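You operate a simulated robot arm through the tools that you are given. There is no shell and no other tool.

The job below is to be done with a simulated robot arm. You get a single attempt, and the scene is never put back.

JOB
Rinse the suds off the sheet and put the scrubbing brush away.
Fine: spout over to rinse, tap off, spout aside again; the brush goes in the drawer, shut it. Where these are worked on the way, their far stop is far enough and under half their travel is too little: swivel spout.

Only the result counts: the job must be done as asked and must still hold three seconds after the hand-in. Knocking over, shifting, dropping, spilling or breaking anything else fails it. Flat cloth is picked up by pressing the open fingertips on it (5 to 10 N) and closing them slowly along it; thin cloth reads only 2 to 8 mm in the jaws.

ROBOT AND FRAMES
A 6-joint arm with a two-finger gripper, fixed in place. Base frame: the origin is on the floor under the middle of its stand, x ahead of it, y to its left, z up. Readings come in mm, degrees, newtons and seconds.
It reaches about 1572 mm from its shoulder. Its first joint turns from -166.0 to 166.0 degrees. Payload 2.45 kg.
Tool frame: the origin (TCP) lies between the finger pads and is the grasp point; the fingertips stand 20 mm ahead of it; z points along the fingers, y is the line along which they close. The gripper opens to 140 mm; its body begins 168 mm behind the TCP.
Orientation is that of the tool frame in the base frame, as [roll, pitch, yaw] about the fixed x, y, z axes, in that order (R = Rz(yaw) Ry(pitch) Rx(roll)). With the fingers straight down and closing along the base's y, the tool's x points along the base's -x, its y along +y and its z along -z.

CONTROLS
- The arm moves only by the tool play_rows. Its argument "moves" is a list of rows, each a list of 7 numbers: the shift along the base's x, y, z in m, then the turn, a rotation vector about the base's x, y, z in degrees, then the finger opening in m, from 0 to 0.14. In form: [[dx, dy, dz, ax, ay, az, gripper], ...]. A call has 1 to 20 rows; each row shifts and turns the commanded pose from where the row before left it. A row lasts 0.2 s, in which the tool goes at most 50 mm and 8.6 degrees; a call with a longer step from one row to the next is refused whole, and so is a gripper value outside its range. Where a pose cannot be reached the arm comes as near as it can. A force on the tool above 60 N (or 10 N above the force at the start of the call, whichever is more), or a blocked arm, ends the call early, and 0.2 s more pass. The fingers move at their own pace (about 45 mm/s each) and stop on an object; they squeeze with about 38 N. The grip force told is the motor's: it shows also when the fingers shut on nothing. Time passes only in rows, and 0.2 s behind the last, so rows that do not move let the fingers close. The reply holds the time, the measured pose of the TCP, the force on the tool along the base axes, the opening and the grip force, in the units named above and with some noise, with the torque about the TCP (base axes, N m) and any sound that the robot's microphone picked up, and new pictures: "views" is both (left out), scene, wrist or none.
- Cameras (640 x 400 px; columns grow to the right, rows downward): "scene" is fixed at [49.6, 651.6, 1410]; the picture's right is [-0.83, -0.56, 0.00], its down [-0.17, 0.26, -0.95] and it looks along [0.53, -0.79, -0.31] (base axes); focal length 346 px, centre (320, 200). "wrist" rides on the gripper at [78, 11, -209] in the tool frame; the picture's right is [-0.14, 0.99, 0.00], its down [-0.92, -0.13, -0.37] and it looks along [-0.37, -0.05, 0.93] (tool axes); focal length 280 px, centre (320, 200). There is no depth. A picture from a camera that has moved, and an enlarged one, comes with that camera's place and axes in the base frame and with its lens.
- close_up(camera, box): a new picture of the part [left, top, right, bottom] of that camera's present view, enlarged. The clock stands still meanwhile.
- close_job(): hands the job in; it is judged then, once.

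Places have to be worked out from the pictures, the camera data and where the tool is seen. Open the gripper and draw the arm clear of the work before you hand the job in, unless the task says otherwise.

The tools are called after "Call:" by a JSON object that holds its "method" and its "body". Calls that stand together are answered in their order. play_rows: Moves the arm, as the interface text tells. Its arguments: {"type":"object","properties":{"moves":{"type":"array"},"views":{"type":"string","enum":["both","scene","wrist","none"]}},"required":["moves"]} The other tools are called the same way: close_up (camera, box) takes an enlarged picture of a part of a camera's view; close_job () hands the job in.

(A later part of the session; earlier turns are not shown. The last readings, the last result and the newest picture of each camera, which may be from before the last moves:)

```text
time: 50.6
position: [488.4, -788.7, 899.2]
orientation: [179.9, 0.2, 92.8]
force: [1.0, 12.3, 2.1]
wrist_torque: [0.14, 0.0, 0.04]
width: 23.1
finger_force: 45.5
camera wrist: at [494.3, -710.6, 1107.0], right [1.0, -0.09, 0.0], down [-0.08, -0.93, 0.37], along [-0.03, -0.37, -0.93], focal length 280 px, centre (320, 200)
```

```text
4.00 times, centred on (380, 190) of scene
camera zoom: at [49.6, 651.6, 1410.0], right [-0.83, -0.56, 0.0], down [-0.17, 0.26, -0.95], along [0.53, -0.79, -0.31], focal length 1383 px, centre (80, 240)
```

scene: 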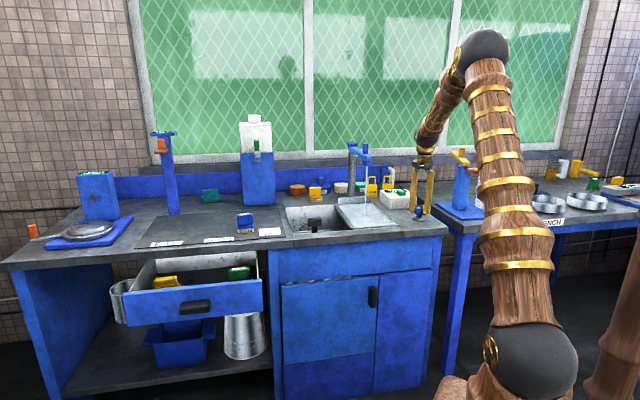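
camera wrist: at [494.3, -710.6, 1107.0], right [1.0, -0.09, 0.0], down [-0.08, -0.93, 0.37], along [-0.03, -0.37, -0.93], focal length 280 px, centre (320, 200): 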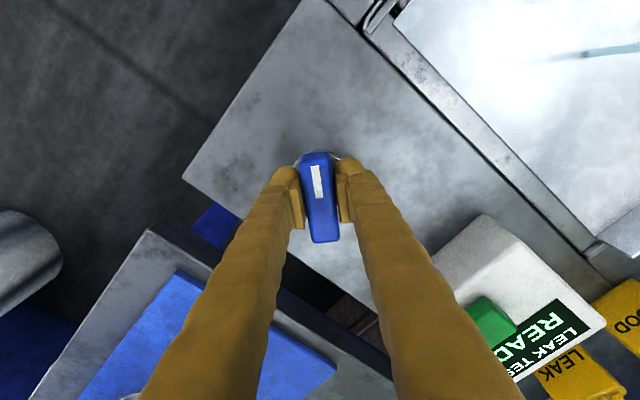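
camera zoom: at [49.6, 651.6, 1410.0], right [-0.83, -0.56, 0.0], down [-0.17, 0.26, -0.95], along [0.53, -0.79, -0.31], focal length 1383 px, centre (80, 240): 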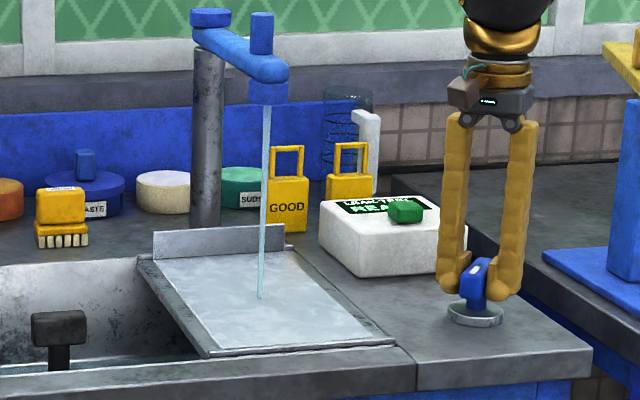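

The suds are gone from the sheet. I'm turning the tap back counter-clockwise to its closed stop.

Call:
{"method": "play_rows", "body": {"moves": [[-0.0003, 0, 0, 0, 0, 7, 0.015], [-0.0003, 0, 0, 0, 0, 7, 0.015], [-0.0003, -0.0001, 0, 0, 0, 7, 0.015], [-0.0003, -0.0001, 0, 0, 0, 7, 0.015], [-0.0003, -0.0001, 0, 0, 0, 7, 0.015], [-0.0003, -0.0001, 0, 0, 0, 7, 0.015], [0, 0, 0, 0, 0, 3, 0.015], [0, 0, 0, 0, 0, 0, 0.015]], "views": "both"}}

Call:
{"method": "close_up", "body": {"camera": "scene", "box": [330, 140, 430, 240]}}

```text
time: 52.4
position: [486.7, -790.3, 898.9]
orientation: [179.9, 0.0, 137.8]
force: [-6.5, -4.9, -2.4]
wrist_torque: [-0.09, -0.02, -1.31]
width: 23.4
finger_force: 44.5
camera wrist: at [434.5, -730.0, 1107.0], right [0.77, 0.64, 0.0], down [0.6, -0.71, 0.37], along [0.24, -0.28, -0.93], focal length 280 px, centre (320, 200)
```

scene: 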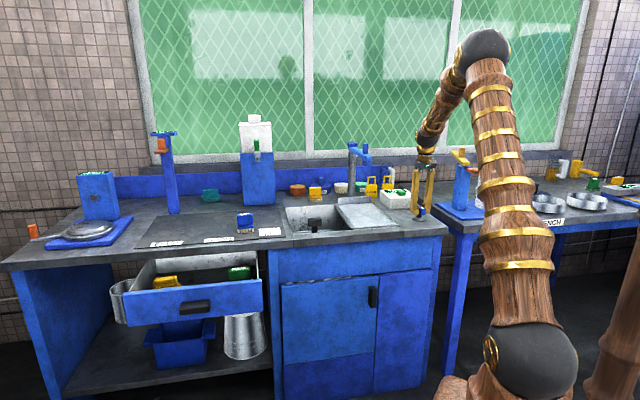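
wrist: 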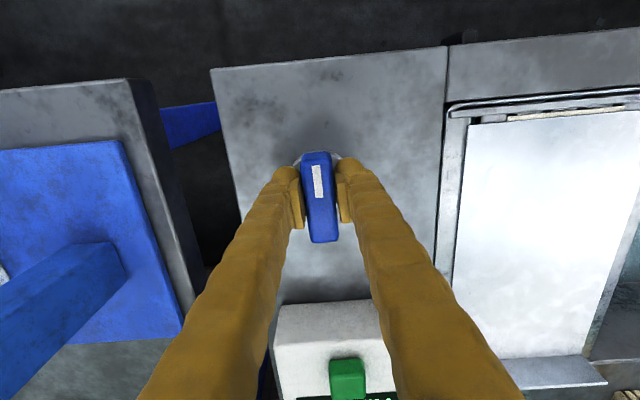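

```text
4.00 times, centred on (380, 190) of scene
camera zoom: at [49.6, 651.6, 1410.0], right [-0.83, -0.56, 0.0], down [-0.17, 0.26, -0.95], along [0.53, -0.79, -0.31], focal length 1383 px, centre (80, 240)
```

zoom: 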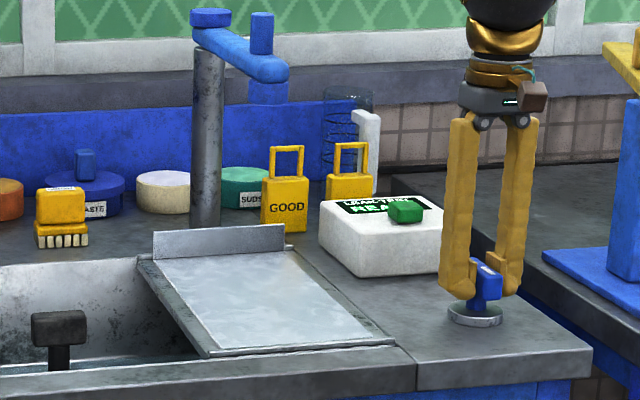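

Water is off, the sheet is clean and the tap is against its closed stop. I'm opening the fingers and lifting straight up.

Call:
{"method": "play_rows", "body": {"moves": [[0, 0, 0, 0, 0, -1.5, 0.02], [0, 0, 0, 0, 0, 0, 0.05], [0, 0, 0, 0, 0, 0, 0.07], [0, 0, 0, 0, 0, 0, 0.07], [0, 0, 0.04, 0, 0, 0, 0.07], [0, 0, 0.045, 0, 0, 0, 0.07], [0, 0, 0.045, 0, 0, 0, 0.07], [0, 0, 0.045, 0, 0, 0, 0.07], [0, 0, 0.045, 0, 0, 0, 0.07], [0, 0, 0, 0, 0, 0, 0.07]], "views": "both"}}

Call:
{"method": "close_up", "body": {"camera": "wrist", "box": [240, 80, 640, 320]}}

```text
time: 54.6
position: [485.7, -790.2, 1120.0]
orientation: [180.0, 0.0, 136.2]
force: [-0.5, -0.1, -1.0]
wrist_torque: [0.0, 0.0, 0.0]
width: 70.1
finger_force: 0.0
camera wrist: at [436.4, -728.2, 1327.5], right [0.78, 0.62, 0.0], down [0.58, -0.73, 0.37], along [0.23, -0.29, -0.93], focal length 280 px, centre (320, 200)
```

scene: 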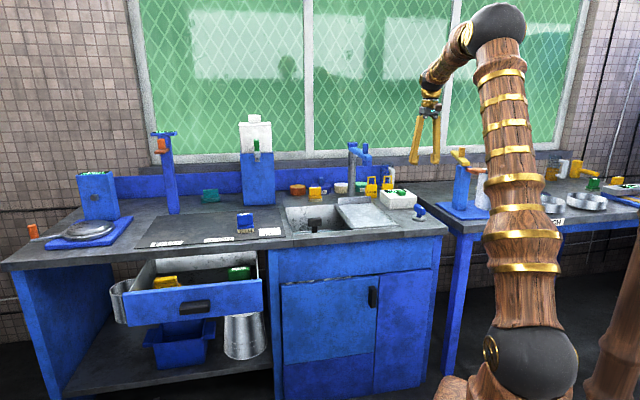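
wrist: 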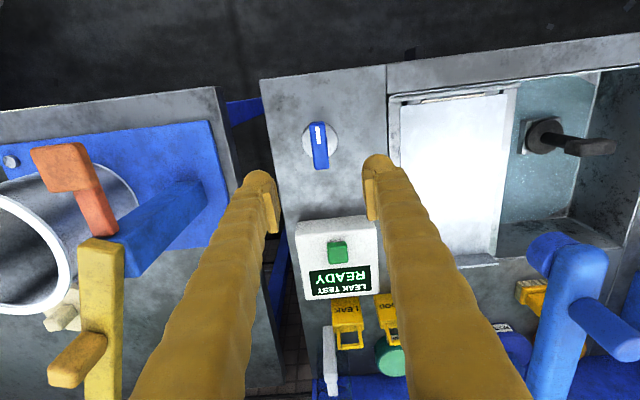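

```text
1.60 times, centred on (440, 200) of wrist
camera zoom: at [436.4, -728.2, 1327.5], right [0.78, 0.62, 0.0], down [0.58, -0.73, 0.37], along [0.23, -0.29, -0.93], focal length 449 px, centre (128, 200)
```

zoom: 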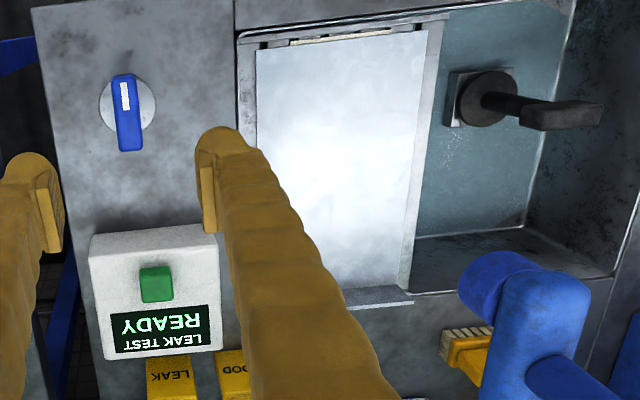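

The sheet is clean and the tap stayed closed. Now for the spout: I'm rising and moving over its peg at about (733, -727), jaws already along its swing direction.

Call:
{"method": "play_rows", "body": {"moves": [[0, 0, 0.045, 0, 0, 0, 0.09], [0, 0, 0.045, 0, 0, 0, 0.09], [0, 0, 0.045, 0, 0, 0, 0.09], [0.0413, 0.0105, 0, 0, 0, 0, 0.09], [0.0413, 0.0105, 0, 0, 0, 0, 0.09], [0.0413, 0.0105, 0, 0, 0, 0, 0.09], [0.0413, 0.0105, 0, 0, 0, 0, 0.09], [0.0413, 0.0105, 0, 0, 0, 0, 0.09], [0.0413, 0.0105, 0, 0, 0, 0, 0.09], [0, 0, -0.045, 0, 0, 0, 0.09], [0, 0, 0, 0, 0, 0, 0.09]], "views": "both"}}

```text
time: 57.0
position: [732.2, -724.7, 1208.4]
orientation: [-180.0, 0.1, 136.3]
force: [-0.5, -0.7, -0.2]
wrist_torque: [-0.03, 0.0, -0.01]
width: 89.8
finger_force: 0.1
camera wrist: at [683.5, -664.3, 1416.8], right [0.78, 0.62, 0.0], down [0.58, -0.73, 0.37], along [0.23, -0.29, -0.93], focal length 280 px, centre (320, 200)
```

scene: 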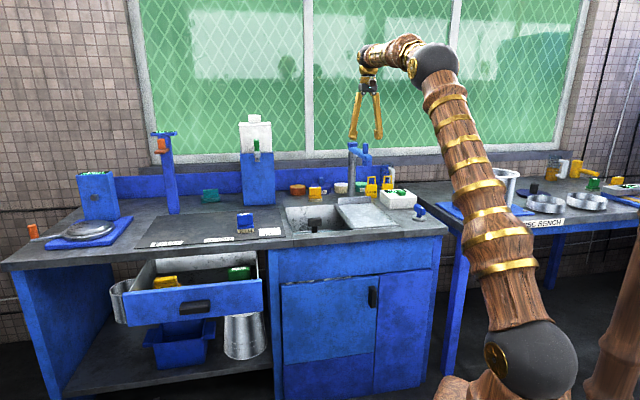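
wrist: 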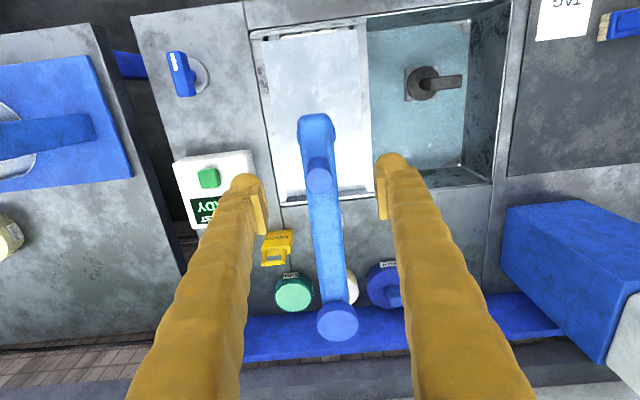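

The peg is centred under the jaws within 3 mm. I'm lowering around it, closing to the loose cage, and swinging it back along the arc.

Call:
{"method": "play_rows", "body": {"moves": [[-0.001, 0.001, -0.025, 0, 0, 0, 0.09], [0.0, 0.0, -0.025, 0, 0, 0, 0.09], [0, 0, 0, 0, 0, 0, 0.06], [0, 0, 0, 0, 0, 0, 0.034], [0, 0, 0, 0, 0, 0, 0.034], [0.0076, 0.0069, 0, 0, 0, -3, 0.034], [0.0076, 0.0069, 0, 0, 0, -3, 0.034], [0.0166, 0.0123, 0, 0, 0, -6, 0.034], [0, 0, 0, 0, 0, 0, 0.034]], "views": "both"}}

```text
time: 59.0
position: [764.6, -700.4, 1159.8]
orientation: [179.9, 0.2, 124.3]
force: [-0.3, -0.3, -0.7]
wrist_torque: [0.02, -0.03, 0.02]
width: 33.6
finger_force: 0.0
camera wrist: at [728.7, -629.2, 1367.8], right [0.9, 0.44, 0.0], down [0.41, -0.83, 0.37], along [0.17, -0.33, -0.93], focal length 280 px, centre (320, 200)
```

scene: 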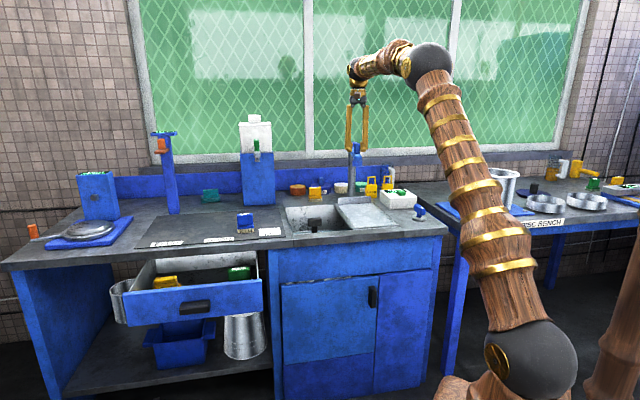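
wrist: 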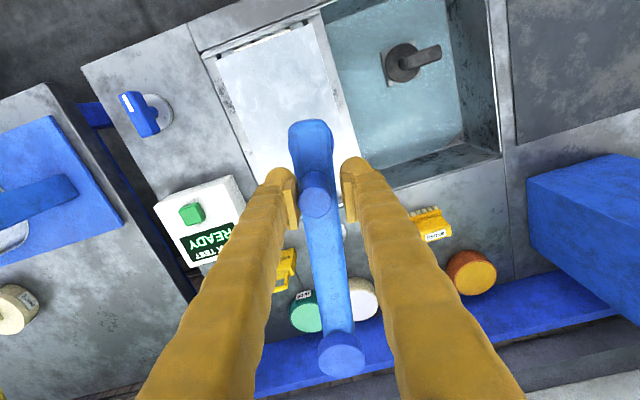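

The spout follows back toward the sink. I'm continuing the swing in 6° steps.

Call:
{"method": "play_rows", "body": {"moves": [[0.0177, 0.0104, 0, 0, 0, -6, 0.034], [0.0188, 0.0086, 0, 0, 0, -6, 0.034], [0.0196, 0.0065, 0, 0, 0, -6, 0.034], [0.0201, 0.0045, 0, 0, 0, -6, 0.034], [0.0205, 0.0023, 0, 0, 0, -6, 0.034], [0.0206, 0.0002, 0, 0, 0, -6, 0.034], [0.0137, -0.0011, 0, 0, 0, -4, 0.034], [0, 0, 0, 0, 0, 0, 0.034]], "views": "both"}}

```text
time: 60.8
position: [896.6, -666.5, 1159.8]
orientation: [180.0, 0.0, 84.3]
force: [-0.2, 0.3, -0.1]
wrist_torque: [0.0, -0.01, 0.0]
width: 33.9
finger_force: 0.0
camera wrist: at [914.4, -591.2, 1367.6], right [0.97, -0.24, 0.0], down [-0.22, -0.9, 0.37], along [-0.09, -0.36, -0.93], focal length 280 px, centre (320, 200)
```

scene: 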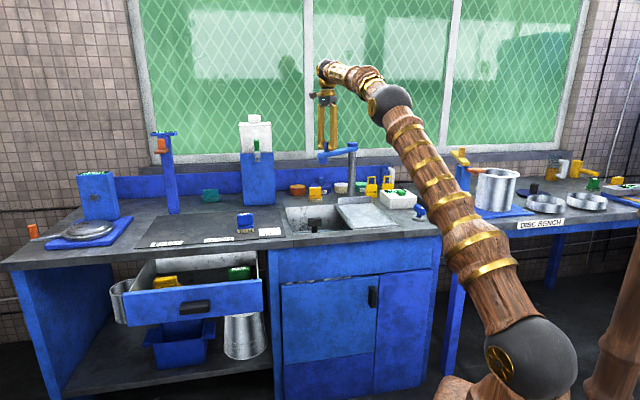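
wrist: 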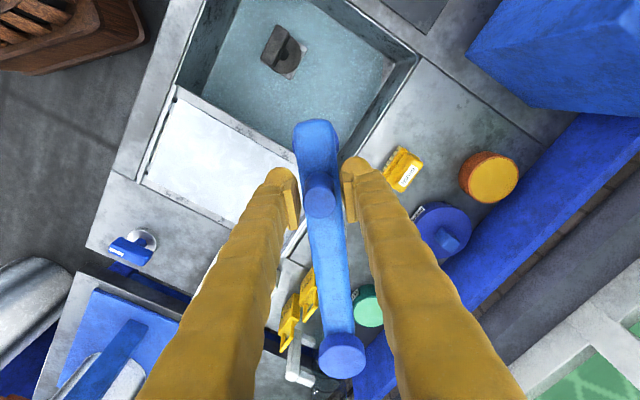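

The spout is about 4° from where it began. I'm finishing in small steps until it meets its rest stop.

Call:
{"method": "play_rows", "body": {"moves": [[0.0068, -0.0009, 0, 0, 0, -2, 0.034], [0.0058, -0.0009, 0, 0, 0, -1.7, 0.034], [0.0061, -0.0012, 0, 0, 0, -1.8, 0.034], [0, 0, 0, 0, 0, 0, 0.034]], "views": "both"}}

```text
time: 61.8
position: [915.5, -670.7, 1159.3]
orientation: [179.9, 0.1, 78.8]
force: [-7.6, -0.4, -1.5]
wrist_torque: [-0.03, 0.05, 0.04]
width: 38.0
finger_force: 2.9
camera wrist: at [939.8, -596.6, 1367.3], right [0.94, -0.33, 0.0], down [-0.3, -0.88, 0.37], along [-0.12, -0.35, -0.93], focal length 280 px, centre (320, 200)
```

scene: 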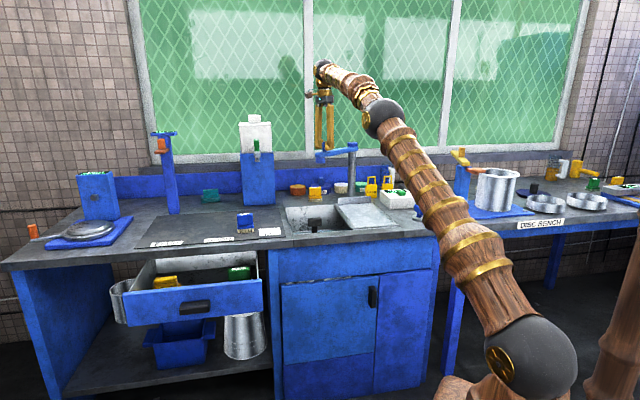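
wrist: 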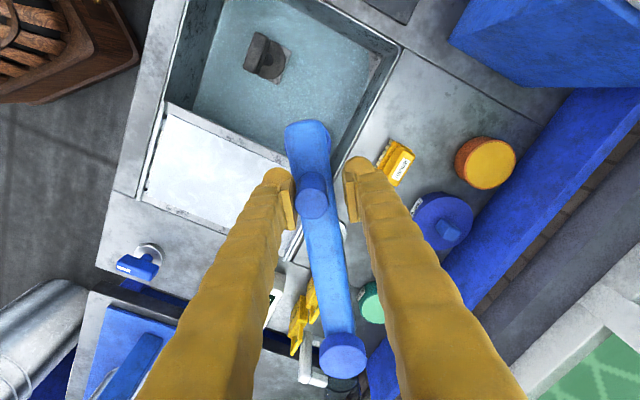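

The spout is back at its original rest stop, shown by the 8 N contact and the fingers spreading slightly. I'm easing off, opening and lifting clear.

Call:
{"method": "play_rows", "body": {"moves": [[-0.006, 0.001, 0, 0, 0, 0, 0.06], [0, 0, 0, 0, 0, 0, 0.085], [0, 0, 0, 0, 0, 0, 0.085], [0, 0, 0.02, 0, 0, 0, 0.085], [0, 0, 0.02, 0, 0, 0, 0.085], [-0.004, 0.003, 0.02, 0, 0, 0, 0.085], [-0.02, 0.015, 0.03, 0, 0, 0, 0.085], [-0.03, 0.022, 0.03, 0, 0, 0, 0.085], [0, 0, 0, 0, 0, 0, 0.085]], "views": "both"}}

Call:
{"method": "close_up", "body": {"camera": "scene", "box": [280, 130, 430, 240]}}

```text
time: 63.8
position: [847.9, -626.5, 1275.5]
orientation: [179.9, 0.1, 78.9]
force: [0.6, 1.0, 0.4]
wrist_torque: [0.03, 0.01, 0.0]
width: 84.9
finger_force: 0.1
out of reach, approached as far as the arm can: row 5, 6
camera wrist: at [874.2, -552.4, 1484.2], right [0.94, -0.33, 0.0], down [-0.3, -0.88, 0.37], along [-0.12, -0.35, -0.93], focal length 280 px, centre (320, 200)
```

scene: 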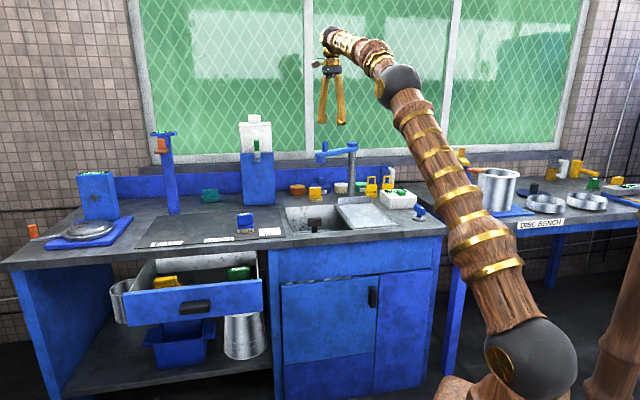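
wrist: 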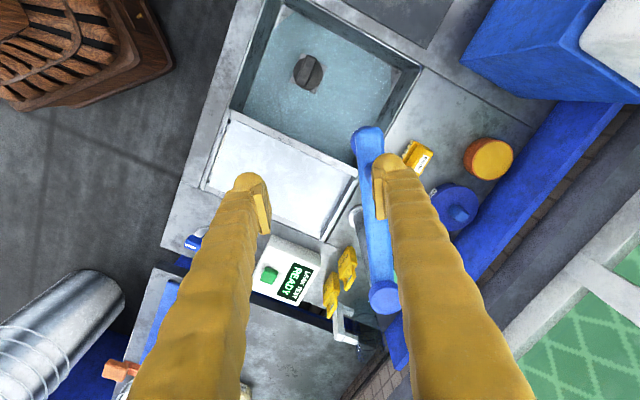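

```text
3.64 times, centred on (355, 185) of scene
camera zoom: at [49.6, 651.6, 1410.0], right [-0.83, -0.56, 0.0], down [-0.17, 0.26, -0.95], along [0.53, -0.79, -0.31], focal length 1257 px, centre (193, 254)
```

zoom: 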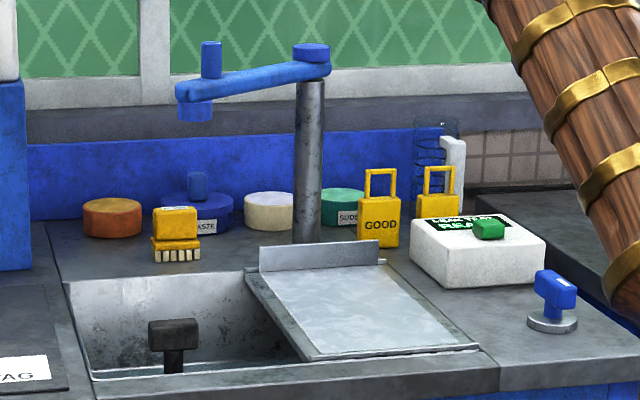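

The spout, tap and sheet now look right. I'm taking the blue brush: the yellow one stands by the PASTE pot at the edge of top-down reach, while the blue one lies loose on the mat above the drawer (top centre near 1027, -263, 926). I'm moving over it and turning the jaws to close across its thin side.

Call:
{"method": "play_rows", "body": {"moves": [[0.019, 0.0403, -0.01, 0, 0, -4, 0.1], [0.019, 0.0403, -0.01, 0, 0, -4, 0.1], [0.019, 0.0403, -0.01, 0, 0, -4, 0.1], [0.019, 0.0403, -0.01, 0, 0, -4, 0.1], [0.02, 0.0403, -0.01, 0, 0, -4, 0.1], [0.02, 0.0403, -0.01, 0, 0, -4, 0.1], [0.02, 0.0403, -0.01, 0, 0, -4, 0.1], [0.021, 0.0403, -0.01, 0, 0, -4, 0.1], [0.022, 0.041, -0.01, 0, 0, 0, 0.1], [0, 0, -0.045, 0, 0, 0, 0.1], [0, 0, 0, 0, 0, 0, 0.1]], "views": "both"}}

```text
time: 66.2
position: [1027.6, -264.3, 1139.7]
orientation: [179.9, 0.0, 46.8]
force: [0.2, -0.1, -0.6]
wrist_torque: [-0.03, -0.02, 0.0]
width: 100.3
finger_force: 0.1
camera wrist: at [1089.0, -214.6, 1348.6], right [0.63, -0.78, 0.0], down [-0.72, -0.58, 0.37], along [-0.29, -0.23, -0.93], focal length 280 px, centre (320, 200)
```

scene: 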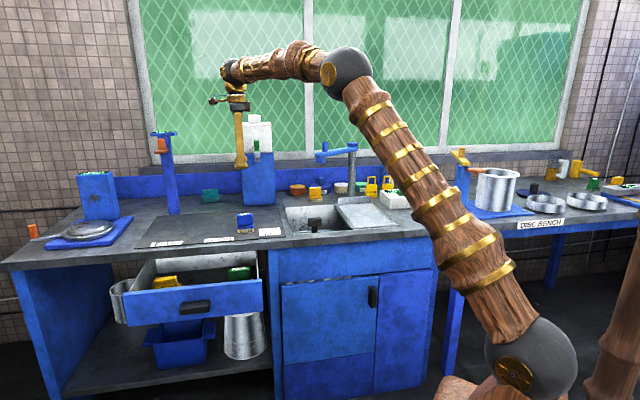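
wrist: 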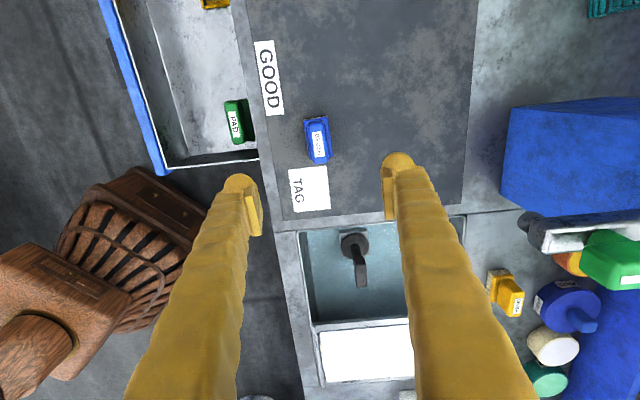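

The brush is right under the jaws, seen from above, and the drawer's free middle is visible too. I'm zooming to measure its centre and direction.

Call:
{"method": "close_up", "body": {"camera": "wrist", "box": [260, 90, 380, 210]}}

Call:
{"method": "close_up", "body": {"camera": "wrist", "box": [80, 0, 280, 190]}}

```text
3.33 times, centred on (320, 150) of wrist
camera zoom: at [1089.0, -214.6, 1348.6], right [0.63, -0.78, 0.0], down [-0.72, -0.58, 0.37], along [-0.29, -0.23, -0.93], focal length 935 px, centre (320, 367)
```

zoom: 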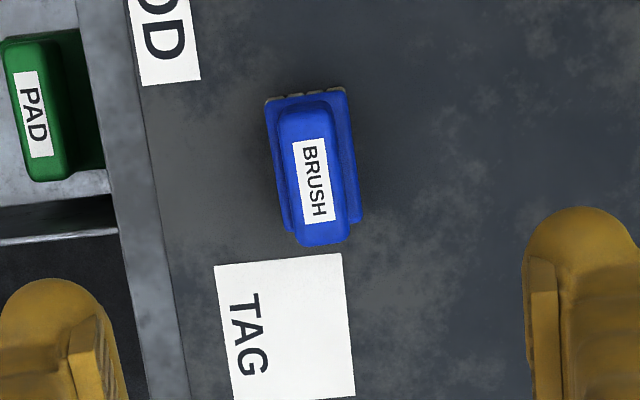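

```text
2.11 times, centred on (180, 95) of wrist
camera zoom: at [1089.0, -214.6, 1348.6], right [0.63, -0.78, 0.0], down [-0.72, -0.58, 0.37], along [-0.29, -0.23, -0.93], focal length 590 px, centre (615, 421)
```

zoom: 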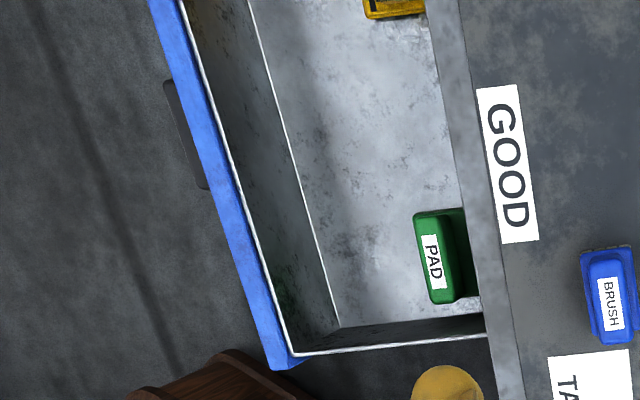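

The brush centre is (1027, -262), its long axis is at about 46°, and the jaws are square to it. I'm descending so the pads take the upper block, with the tips staying above the wider base.

Call:
{"method": "play_rows", "body": {"moves": [[0, 0.001, -0.045, 0, 0, 0, 0.08], [0, 0.001, -0.045, 0, 0, 0, 0.08], [0, 0, -0.045, 0, 0, 0, 0.08], [0, 0, -0.045, 0, 0, 0, 0.08], [0, 0, -0.02, 0, 0, 0, 0.08], [0, 0, 0, 0, 0, 0, 0.08]], "views": "both"}}

Call:
{"method": "close_up", "body": {"camera": "scene", "box": [205, 180, 285, 250]}}

```text
time: 67.6
position: [1027.4, -260.8, 940.9]
orientation: [179.9, 0.1, 46.8]
force: [-0.1, -0.1, 0.3]
wrist_torque: [-0.02, 0.01, -0.01]
width: 80.0
finger_force: 0.0
camera wrist: at [1088.4, -211.5, 1149.2], right [0.63, -0.78, 0.0], down [-0.72, -0.58, 0.37], along [-0.29, -0.23, -0.93], focal length 280 px, centre (320, 200)
```

scene: 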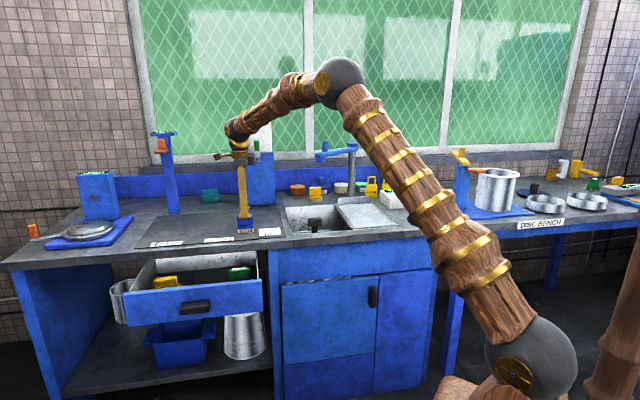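
wrist: 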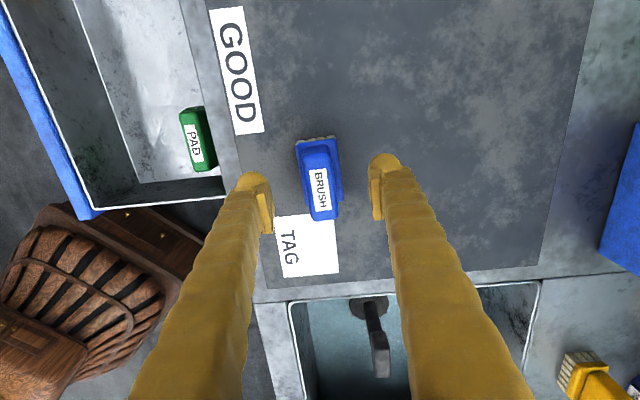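

```text
5.71 times, centred on (245, 215) of scene
camera zoom: at [49.6, 651.6, 1410.0], right [-0.83, -0.56, 0.0], down [-0.17, 0.26, -0.95], along [0.53, -0.79, -0.31], focal length 1975 px, centre (749, 114)
```

zoom: 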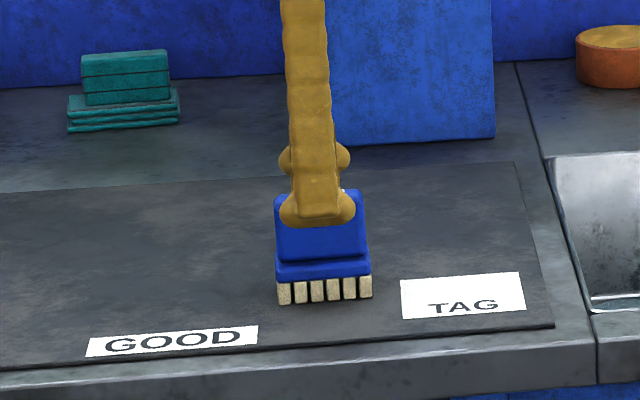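

The brush label sits exactly on the tool axis. I'm going down 27 mm and closing gently.

Call:
{"method": "play_rows", "body": {"moves": [[0, -0.001, -0.015, 0, 0, 0, 0.08], [0, 0, -0.012, 0, 0, 0, 0.08], [0, 0, 0, 0, 0, 0, 0.06], [0, 0, 0, 0, 0, 0, 0.04], [0, 0, 0, 0, 0, 0, 0.025], [0, 0, 0, 0, 0, 0, 0.015], [0, 0, 0, 0, 0, 0, 0.015], [0, 0, 0, 0, 0, 0, 0.015]], "views": "both"}}

Call:
{"method": "close_up", "body": {"camera": "scene", "box": [205, 180, 285, 250]}}

```text
time: 69.4
position: [1026.6, -262.0, 913.6]
orientation: [179.9, 0.0, 46.8]
force: [-0.3, 0.0, -0.1]
wrist_torque: [-0.03, -0.05, 0.0]
width: 24.6
finger_force: 38.2
camera wrist: at [1089.1, -212.8, 1122.1], right [0.63, -0.78, 0.0], down [-0.72, -0.58, 0.37], along [-0.29, -0.23, -0.93], focal length 280 px, centre (320, 200)
```

scene: 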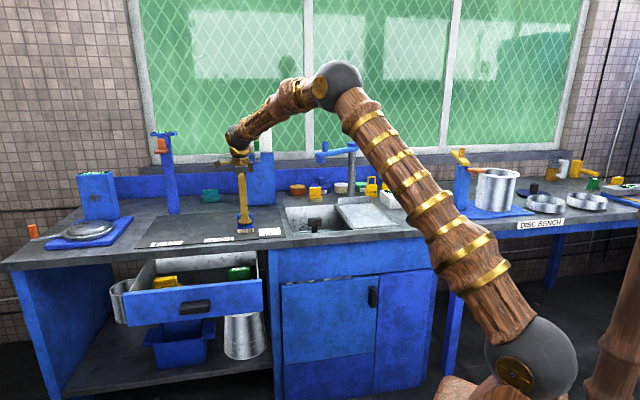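
wrist: 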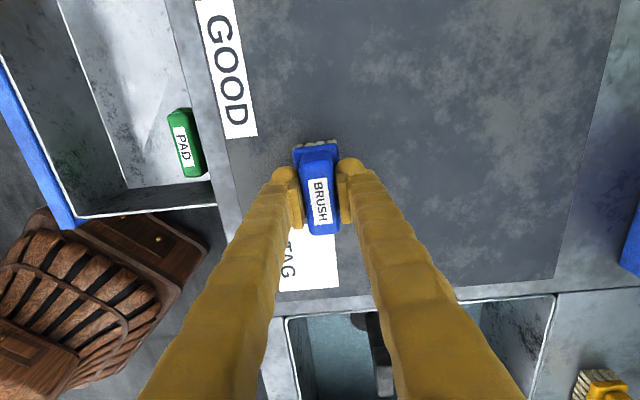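

```text
5.71 times, centred on (245, 215) of scene
camera zoom: at [49.6, 651.6, 1410.0], right [-0.83, -0.56, 0.0], down [-0.17, 0.26, -0.95], along [0.53, -0.79, -0.31], focal length 1975 px, centre (749, 114)
```

zoom: 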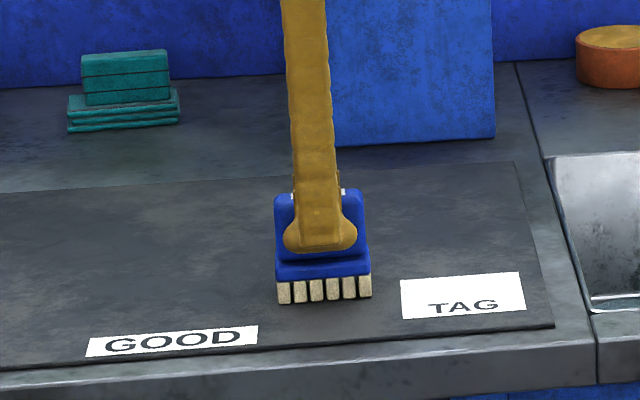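

The brush is held at 24.6 mm. I'm lifting it straight up well clear of the mat.

Call:
{"method": "play_rows", "body": {"moves": [[0, 0, 0.02, 0, 0, 0, 0.015], [0, 0, 0.035, 0, 0, 0, 0.015], [0, 0, 0.04, 0, 0, 0, 0.015], [0, 0, 0.04, 0, 0, 0, 0.015], [0, 0, 0, 0, 0, 0, 0.015]], "views": "both"}}

```text
time: 70.6
position: [1028.6, -262.0, 1048.8]
orientation: [180.0, 0.1, 46.9]
force: [-0.5, 0.0, -1.0]
wrist_torque: [-0.01, 0.0, -0.01]
width: 24.7
finger_force: 38.6
camera wrist: at [1090.4, -211.9, 1257.3], right [0.63, -0.78, 0.0], down [-0.72, -0.58, 0.37], along [-0.29, -0.23, -0.93], focal length 280 px, centre (320, 200)
```

scene: 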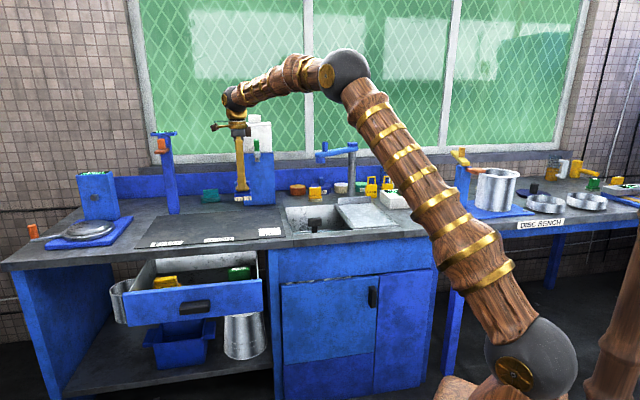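
wrist: 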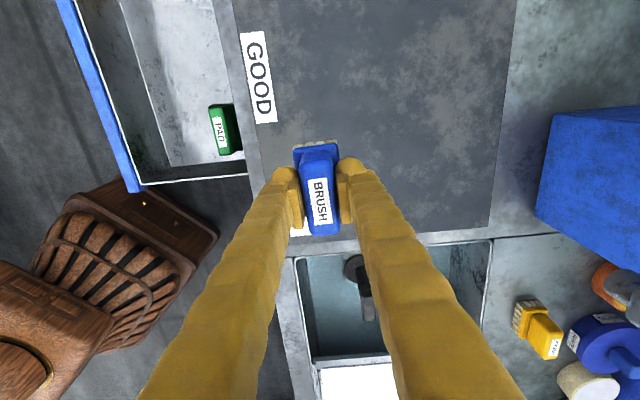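

The brush is held firmly. I'm carrying it over the open drawer's free middle, aiming for (974, 12), then lowering part way.

Call:
{"method": "play_rows", "body": {"moves": [[-0.0092, 0.0457, 0, 0, 0, 0, 0.015], [-0.0092, 0.0457, 0, 0, 0, 0, 0.015], [-0.0092, 0.0457, 0, 0, 0, 0, 0.015], [-0.0092, 0.0457, 0, 0, 0, 0, 0.015], [-0.0092, 0.0457, 0, 0, 0, 0, 0.015], [-0.0092, 0.0457, 0, 0, 0, 0, 0.015], [0, 0, -0.04, 0, 0, 0, 0.015], [0, 0, -0.04, 0, 0, 0, 0.015], [0, 0, 0, 0, 0, 0, 0.015]], "views": "both"}}

Call:
{"method": "close_up", "body": {"camera": "scene", "box": [120, 200, 290, 320]}}

```text
time: 72.6
position: [973.8, 12.0, 968.0]
orientation: [179.9, 0.1, 46.8]
force: [0.4, 0.4, -0.7]
wrist_torque: [-0.04, -0.02, 0.01]
width: 24.7
finger_force: 38.4
camera wrist: at [1034.9, 62.3, 1176.9], right [0.63, -0.78, 0.0], down [-0.72, -0.58, 0.37], along [-0.29, -0.23, -0.93], focal length 280 px, centre (320, 200)
```

scene: 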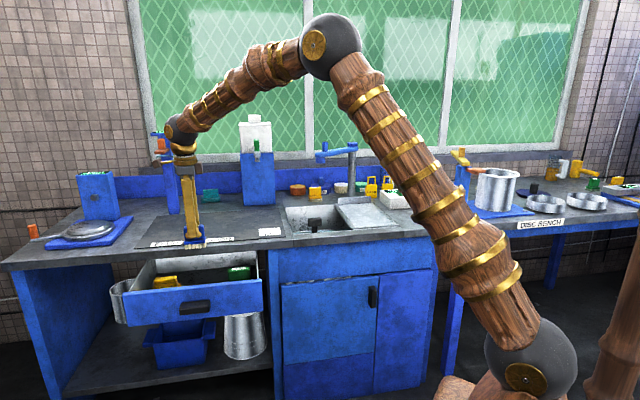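
wrist: 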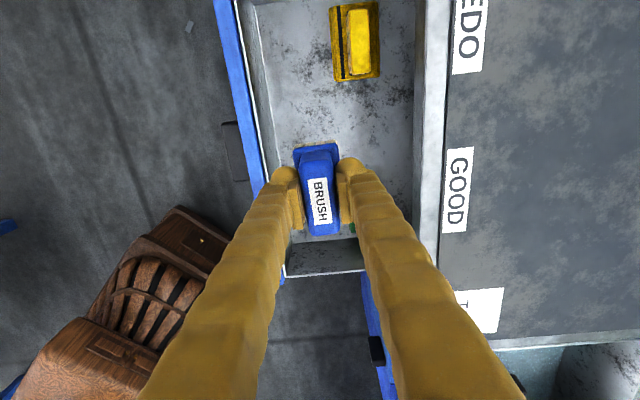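

```text
3.33 times, centred on (205, 260) of scene
camera zoom: at [49.6, 651.6, 1410.0], right [-0.83, -0.56, 0.0], down [-0.17, 0.26, -0.95], along [0.53, -0.79, -0.31], focal length 1152 px, centre (703, 0)
```

zoom: 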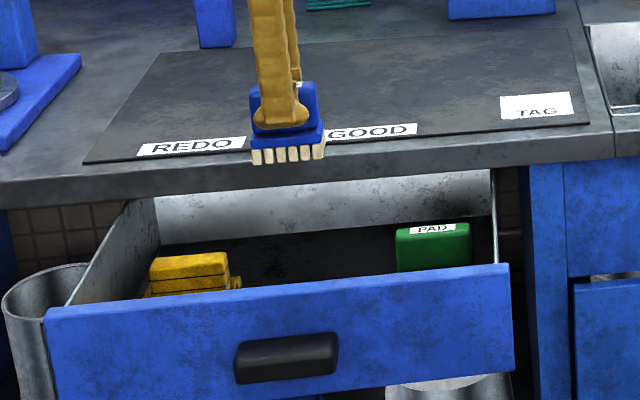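

The brush hangs over the free space between the yellow bundle and the PAD. I'm lowering into the drawer to z 800 and checking.

Call:
{"method": "play_rows", "body": {"moves": [[0, 0, -0.042, 0, 0, 0, 0.015], [0, 0, -0.042, 0, 0, 0, 0.015], [0, 0, -0.042, 0, 0, 0, 0.015], [0, 0, -0.03, 0, 0, 0, 0.015], [0, 0, 0, 0, 0, 0, 0.015]], "views": "both"}}

Call:
{"method": "close_up", "body": {"camera": "scene", "box": [120, 200, 290, 320]}}

```text
time: 73.8
position: [972.7, 12.3, 811.3]
orientation: [179.9, 0.1, 46.8]
force: [0.4, 0.4, -1.6]
wrist_torque: [0.02, 0.0, 0.01]
width: 24.7
finger_force: 37.8
camera wrist: at [1034.7, 61.2, 1019.7], right [0.63, -0.78, 0.0], down [-0.72, -0.58, 0.37], along [-0.29, -0.23, -0.93], focal length 280 px, centre (320, 200)
```

scene: 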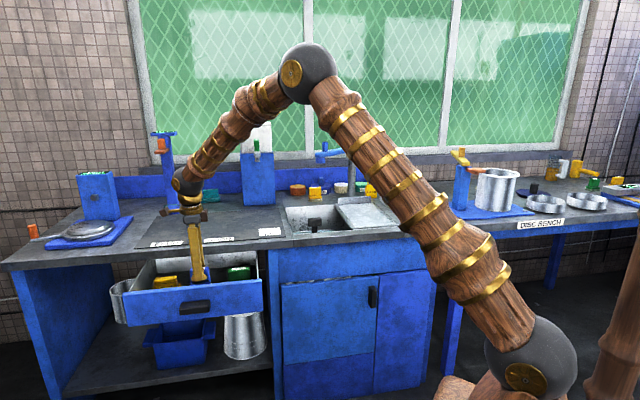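
wrist: 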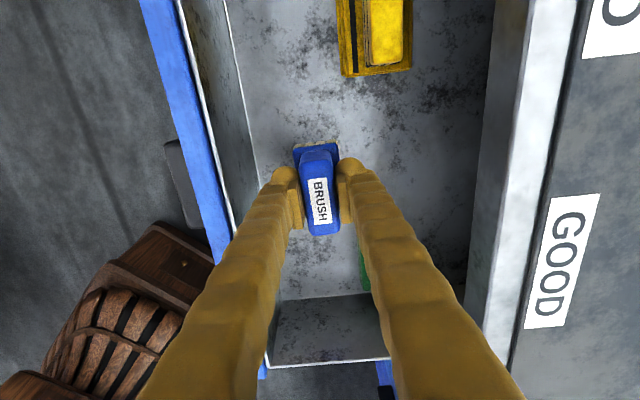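

```text
3.33 times, centred on (205, 260) of scene
camera zoom: at [49.6, 651.6, 1410.0], right [-0.83, -0.56, 0.0], down [-0.17, 0.26, -0.95], along [0.53, -0.79, -0.31], focal length 1152 px, centre (703, 0)
```

zoom: 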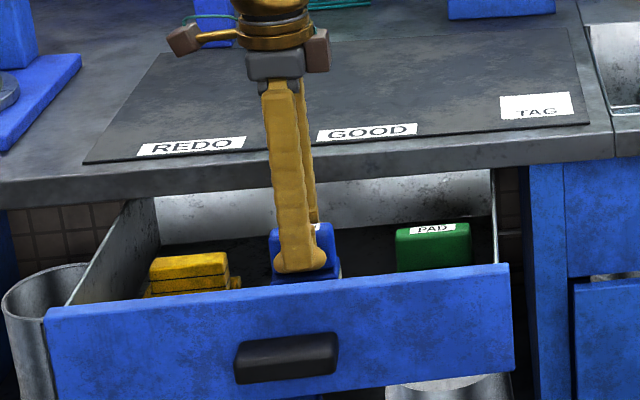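

The brush is inside with clear space on every side. I'm lowering slowly to feel for the drawer floor.

Call:
{"method": "play_rows", "body": {"moves": [[0, 0, -0.01, 0, 0, 0, 0.015], [0, 0, -0.01, 0, 0, 0, 0.015], [0, 0, -0.005, 0, 0, 0, 0.015], [0, 0, 0, 0, 0, 0, 0.015]], "views": "scene"}}

Call:
{"method": "close_up", "body": {"camera": "scene", "box": [120, 200, 290, 320]}}

```text
time: 74.8
position: [972.1, 12.0, 788.2]
orientation: [179.9, 0.1, 46.7]
force: [-0.8, -0.2, -0.6]
wrist_torque: [0.03, 0.0, 0.0]
width: 24.5
finger_force: 38.2
```

scene: 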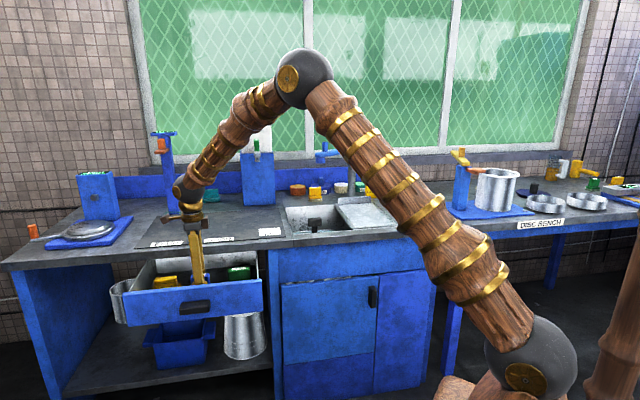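

```text
3.33 times, centred on (205, 260) of scene
camera zoom: at [49.6, 651.6, 1410.0], right [-0.83, -0.56, 0.0], down [-0.17, 0.26, -0.95], along [0.53, -0.79, -0.31], focal length 1152 px, centre (703, 0)
```

zoom: 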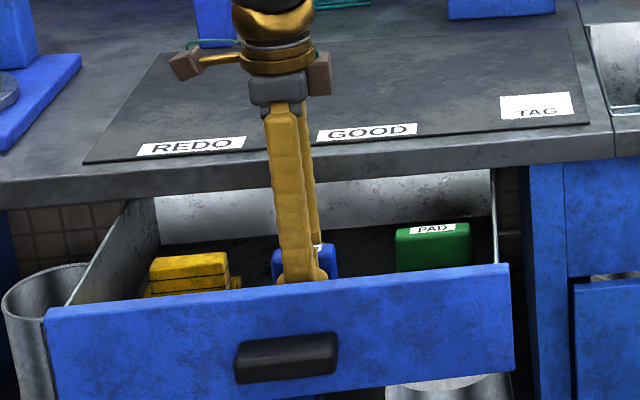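

No contact yet at z 788. I'm continuing in 3 mm steps.

Call:
{"method": "play_rows", "body": {"moves": [[0, 0, -0.003, 0, 0, 0, 0.015], [0, 0, -0.003, 0, 0, 0, 0.015], [0, 0, -0.003, 0, 0, 0, 0.015], [0, 0, -0.003, 0, 0, 0, 0.015], [0, 0, 0, 0, 0, 0, 0.015]], "views": "none"}}

```text
time: 76.0
position: [973.0, 12.4, 774.3]
orientation: [179.9, 0.1, 46.8]
force: [-0.2, 0.7, -0.1]
wrist_torque: [-0.05, 0.01, 0.0]
width: 24.7
finger_force: 38.2
```

No floor contact at z 774. I'm lowering further in small steps.

Call:
{"method": "play_rows", "body": {"moves": [[0, 0, -0.003, 0, 0, 0, 0.015], [0, 0, -0.003, 0, 0, 0, 0.015], [0, 0, -0.003, 0, 0, 0, 0.015], [0, 0, 0, 0, 0, 0, 0.015]], "views": "none"}}

```text
time: 77.0
position: [973.6, 11.4, 766.4]
orientation: [179.9, 0.1, 46.7]
force: [-0.5, 0.6, -0.5]
wrist_torque: [0.0, -0.04, 0.01]
width: 24.7
finger_force: 38.2
```

Still no contact, so the floor is a little lower than I estimated. I'm continuing down.

Call:
{"method": "play_rows", "body": {"moves": [[0, 0, -0.003, 0, 0, 0, 0.015], [0, 0, -0.003, 0, 0, 0, 0.015], [0, 0, -0.003, 0, 0, 0, 0.015], [0, 0, 0, 0, 0, 0, 0.015]], "views": "both"}}

Call:
{"method": "close_up", "body": {"camera": "scene", "box": [120, 200, 290, 320]}}

```text
time: 78.0
position: [974.3, 11.9, 760.1]
orientation: [179.9, 0.1, 46.8]
force: [5.4, 3.3, 34.1]
wrist_torque: [0.07, -0.09, -0.01]
width: 24.7
finger_force: 38.4
camera wrist: at [1034.9, 62.0, 967.4], right [0.63, -0.78, 0.0], down [-0.72, -0.58, 0.37], along [-0.29, -0.23, -0.93], focal length 280 px, centre (320, 200)
```

scene: 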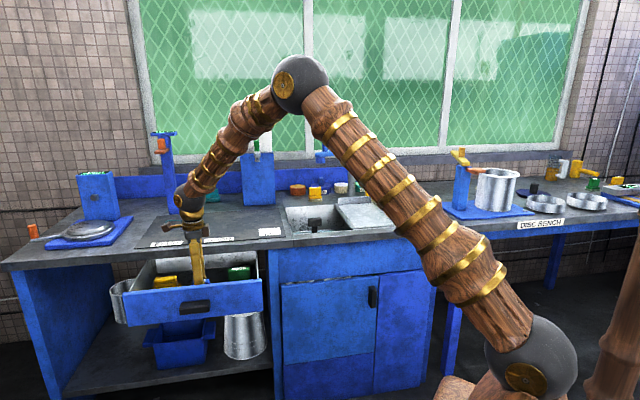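
wrist: 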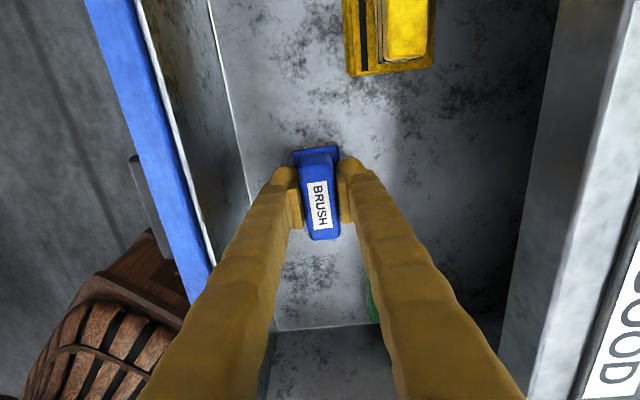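

```text
3.33 times, centred on (205, 260) of scene
camera zoom: at [49.6, 651.6, 1410.0], right [-0.83, -0.56, 0.0], down [-0.17, 0.26, -0.95], along [0.53, -0.79, -0.31], focal length 1152 px, centre (703, 0)
```

zoom: 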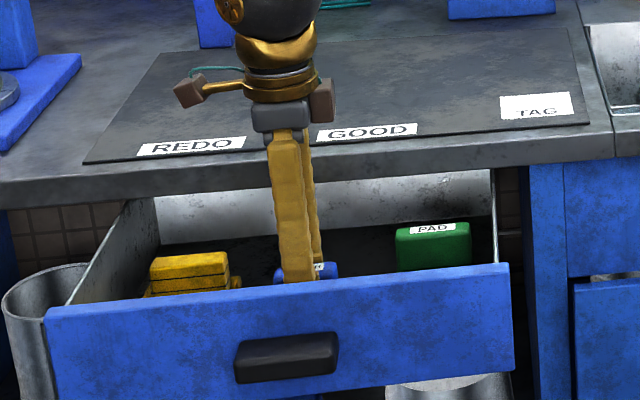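

Contact at 34 N: the brush is standing on the drawer floor. I'm easing up 2 mm, opening the fingers and withdrawing straight up.

Call:
{"method": "play_rows", "body": {"moves": [[0, 0, 0.0022, 0, 0, 0, 0.02], [0, 0, 0, 0, 0, 0, 0.035], [0, 0, 0, 0, 0, 0, 0.055], [0, 0, 0, 0, 0, 0, 0.055], [0, 0, 0.015, 0, 0, 0, 0.055], [0, 0, 0.03, 0, 0, 0, 0.055], [0, 0, 0.045, 0, 0, 0, 0.055], [0, 0, 0.045, 0, 0, 0, 0.055], [0, 0, 0.045, 0, 0, 0, 0.055], [0, 0, 0.045, 0, 0, 0, 0.055], [0, 0, 0, 0, 0, 0, 0.055]], "views": "both"}}

Call:
{"method": "close_up", "body": {"camera": "scene", "box": [120, 200, 290, 320]}}

```text
time: 80.4
position: [974.8, 12.1, 986.3]
orientation: [179.9, 0.1, 46.8]
force: [0.5, 0.3, -0.5]
wrist_torque: [0.0, 0.02, 0.01]
width: 54.8
finger_force: 0.0
camera wrist: at [1036.1, 62.7, 1193.6], right [0.63, -0.78, 0.0], down [-0.72, -0.58, 0.37], along [-0.29, -0.23, -0.93], focal length 280 px, centre (320, 200)
```

scene: 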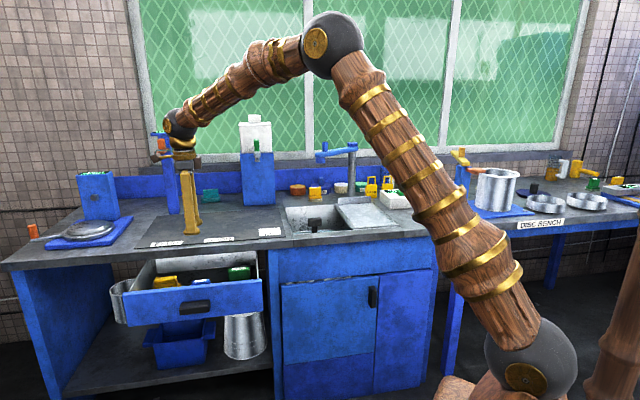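
wrist: 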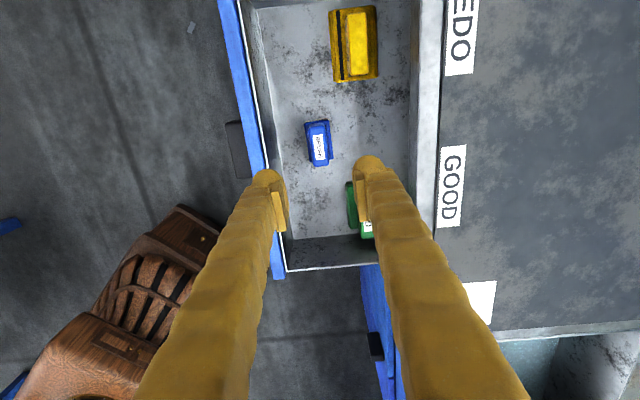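

```text
3.33 times, centred on (205, 260) of scene
camera zoom: at [49.6, 651.6, 1410.0], right [-0.83, -0.56, 0.0], down [-0.17, 0.26, -0.95], along [0.53, -0.79, -0.31], focal length 1152 px, centre (703, 0)
```

zoom: 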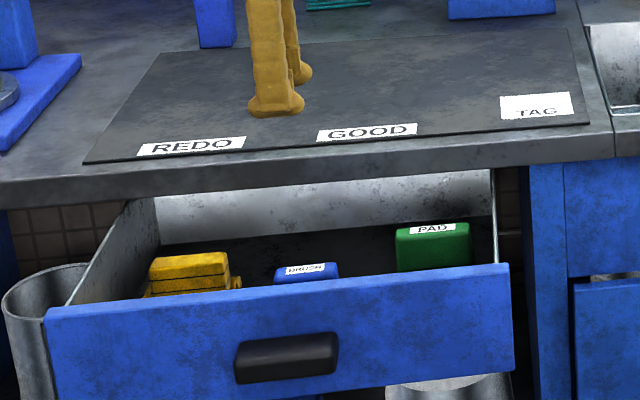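

The brush stands upright in the drawer beside the PAD and the bundle, all undisturbed. To shut it gently, I'm closing the fingers and moving in front of the handle to push along the rails.

Call:
{"method": "play_rows", "body": {"moves": [[-0.028, 0.0288, 0, 0, 0, 0, 0.03], [-0.028, 0.0288, 0, 0, 0, 0, 0.0], [-0.028, 0.0288, 0, 0, 0, 0, 0.0], [-0.028, 0.0288, 0, 0, 0, 0, 0.0], [-0.028, 0.0288, 0, 0, 0, 0, 0.0], [0, 0, -0.045, 0, 0, 0, 0.0], [0, 0, -0.045, 0, 0, 0, 0.0], [0, 0, -0.045, 0, 0, 0, 0.0], [0, 0, 0, 0, 0, 0, 0.0]], "views": "both"}}

```text
time: 82.4
position: [834.2, 156.0, 848.9]
orientation: [179.8, 0.1, 46.9]
force: [0.3, 0.2, -0.6]
wrist_torque: [0.05, 0.0, -0.01]
width: 0.1
finger_force: 29.3
camera wrist: at [895.0, 206.2, 1057.5], right [0.63, -0.78, 0.0], down [-0.72, -0.58, 0.37], along [-0.29, -0.23, -0.93], focal length 280 px, centre (320, 200)
```

scene: 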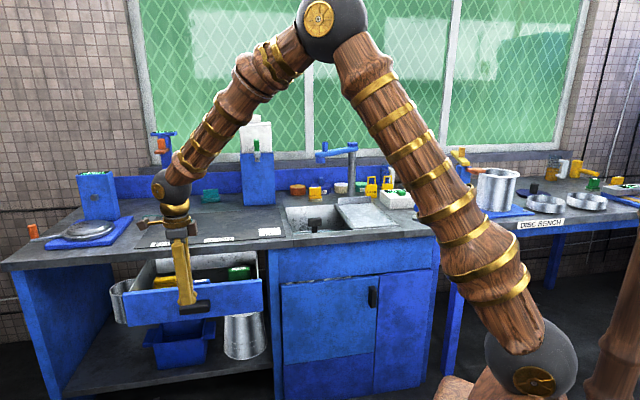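
wrist: 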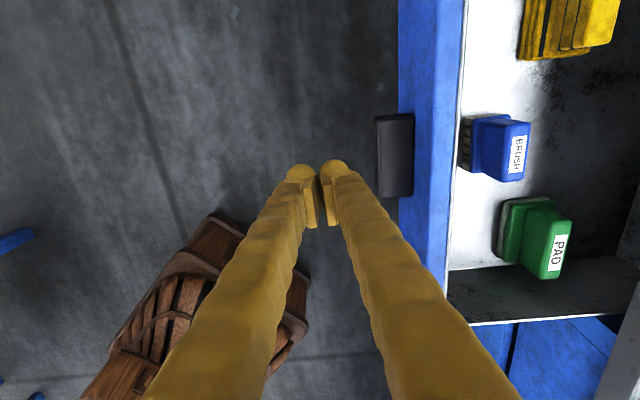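

The closed fingers are in front of the handle and lined up with its middle. I'm lowering to handle height, then pushing gently along the rails until contact.

Call:
{"method": "play_rows", "body": {"moves": [[0, 0, -0.043, 0, 0, 0, 0.0], [0, 0, -0.043, 0, 0, 0, 0.0], [0.006, -0.006, 0, 0, 0, 0, 0.0], [0.006, -0.006, 0, 0, 0, 0, 0.0], [0.006, -0.006, 0, 0, 0, 0, 0.0], [0.006, -0.006, 0, 0, 0, 0, 0.0], [0, 0, 0, 0, 0, 0, 0.0]], "views": "both"}}

```text
time: 84.0
position: [857.3, 131.5, 764.4]
orientation: [179.9, 0.1, 46.9]
force: [0.2, -0.2, -0.5]
wrist_torque: [0.01, -0.04, -0.01]
width: 0.0
finger_force: 29.0
camera wrist: at [919.1, 181.4, 972.5], right [0.63, -0.78, 0.0], down [-0.72, -0.58, 0.37], along [-0.29, -0.23, -0.93], focal length 280 px, centre (320, 200)
```

scene: 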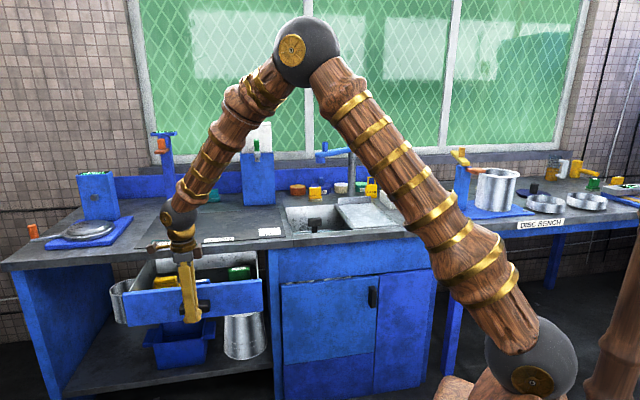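
wrist: 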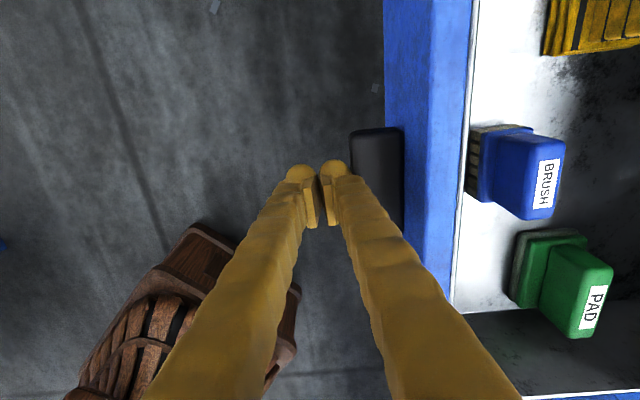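

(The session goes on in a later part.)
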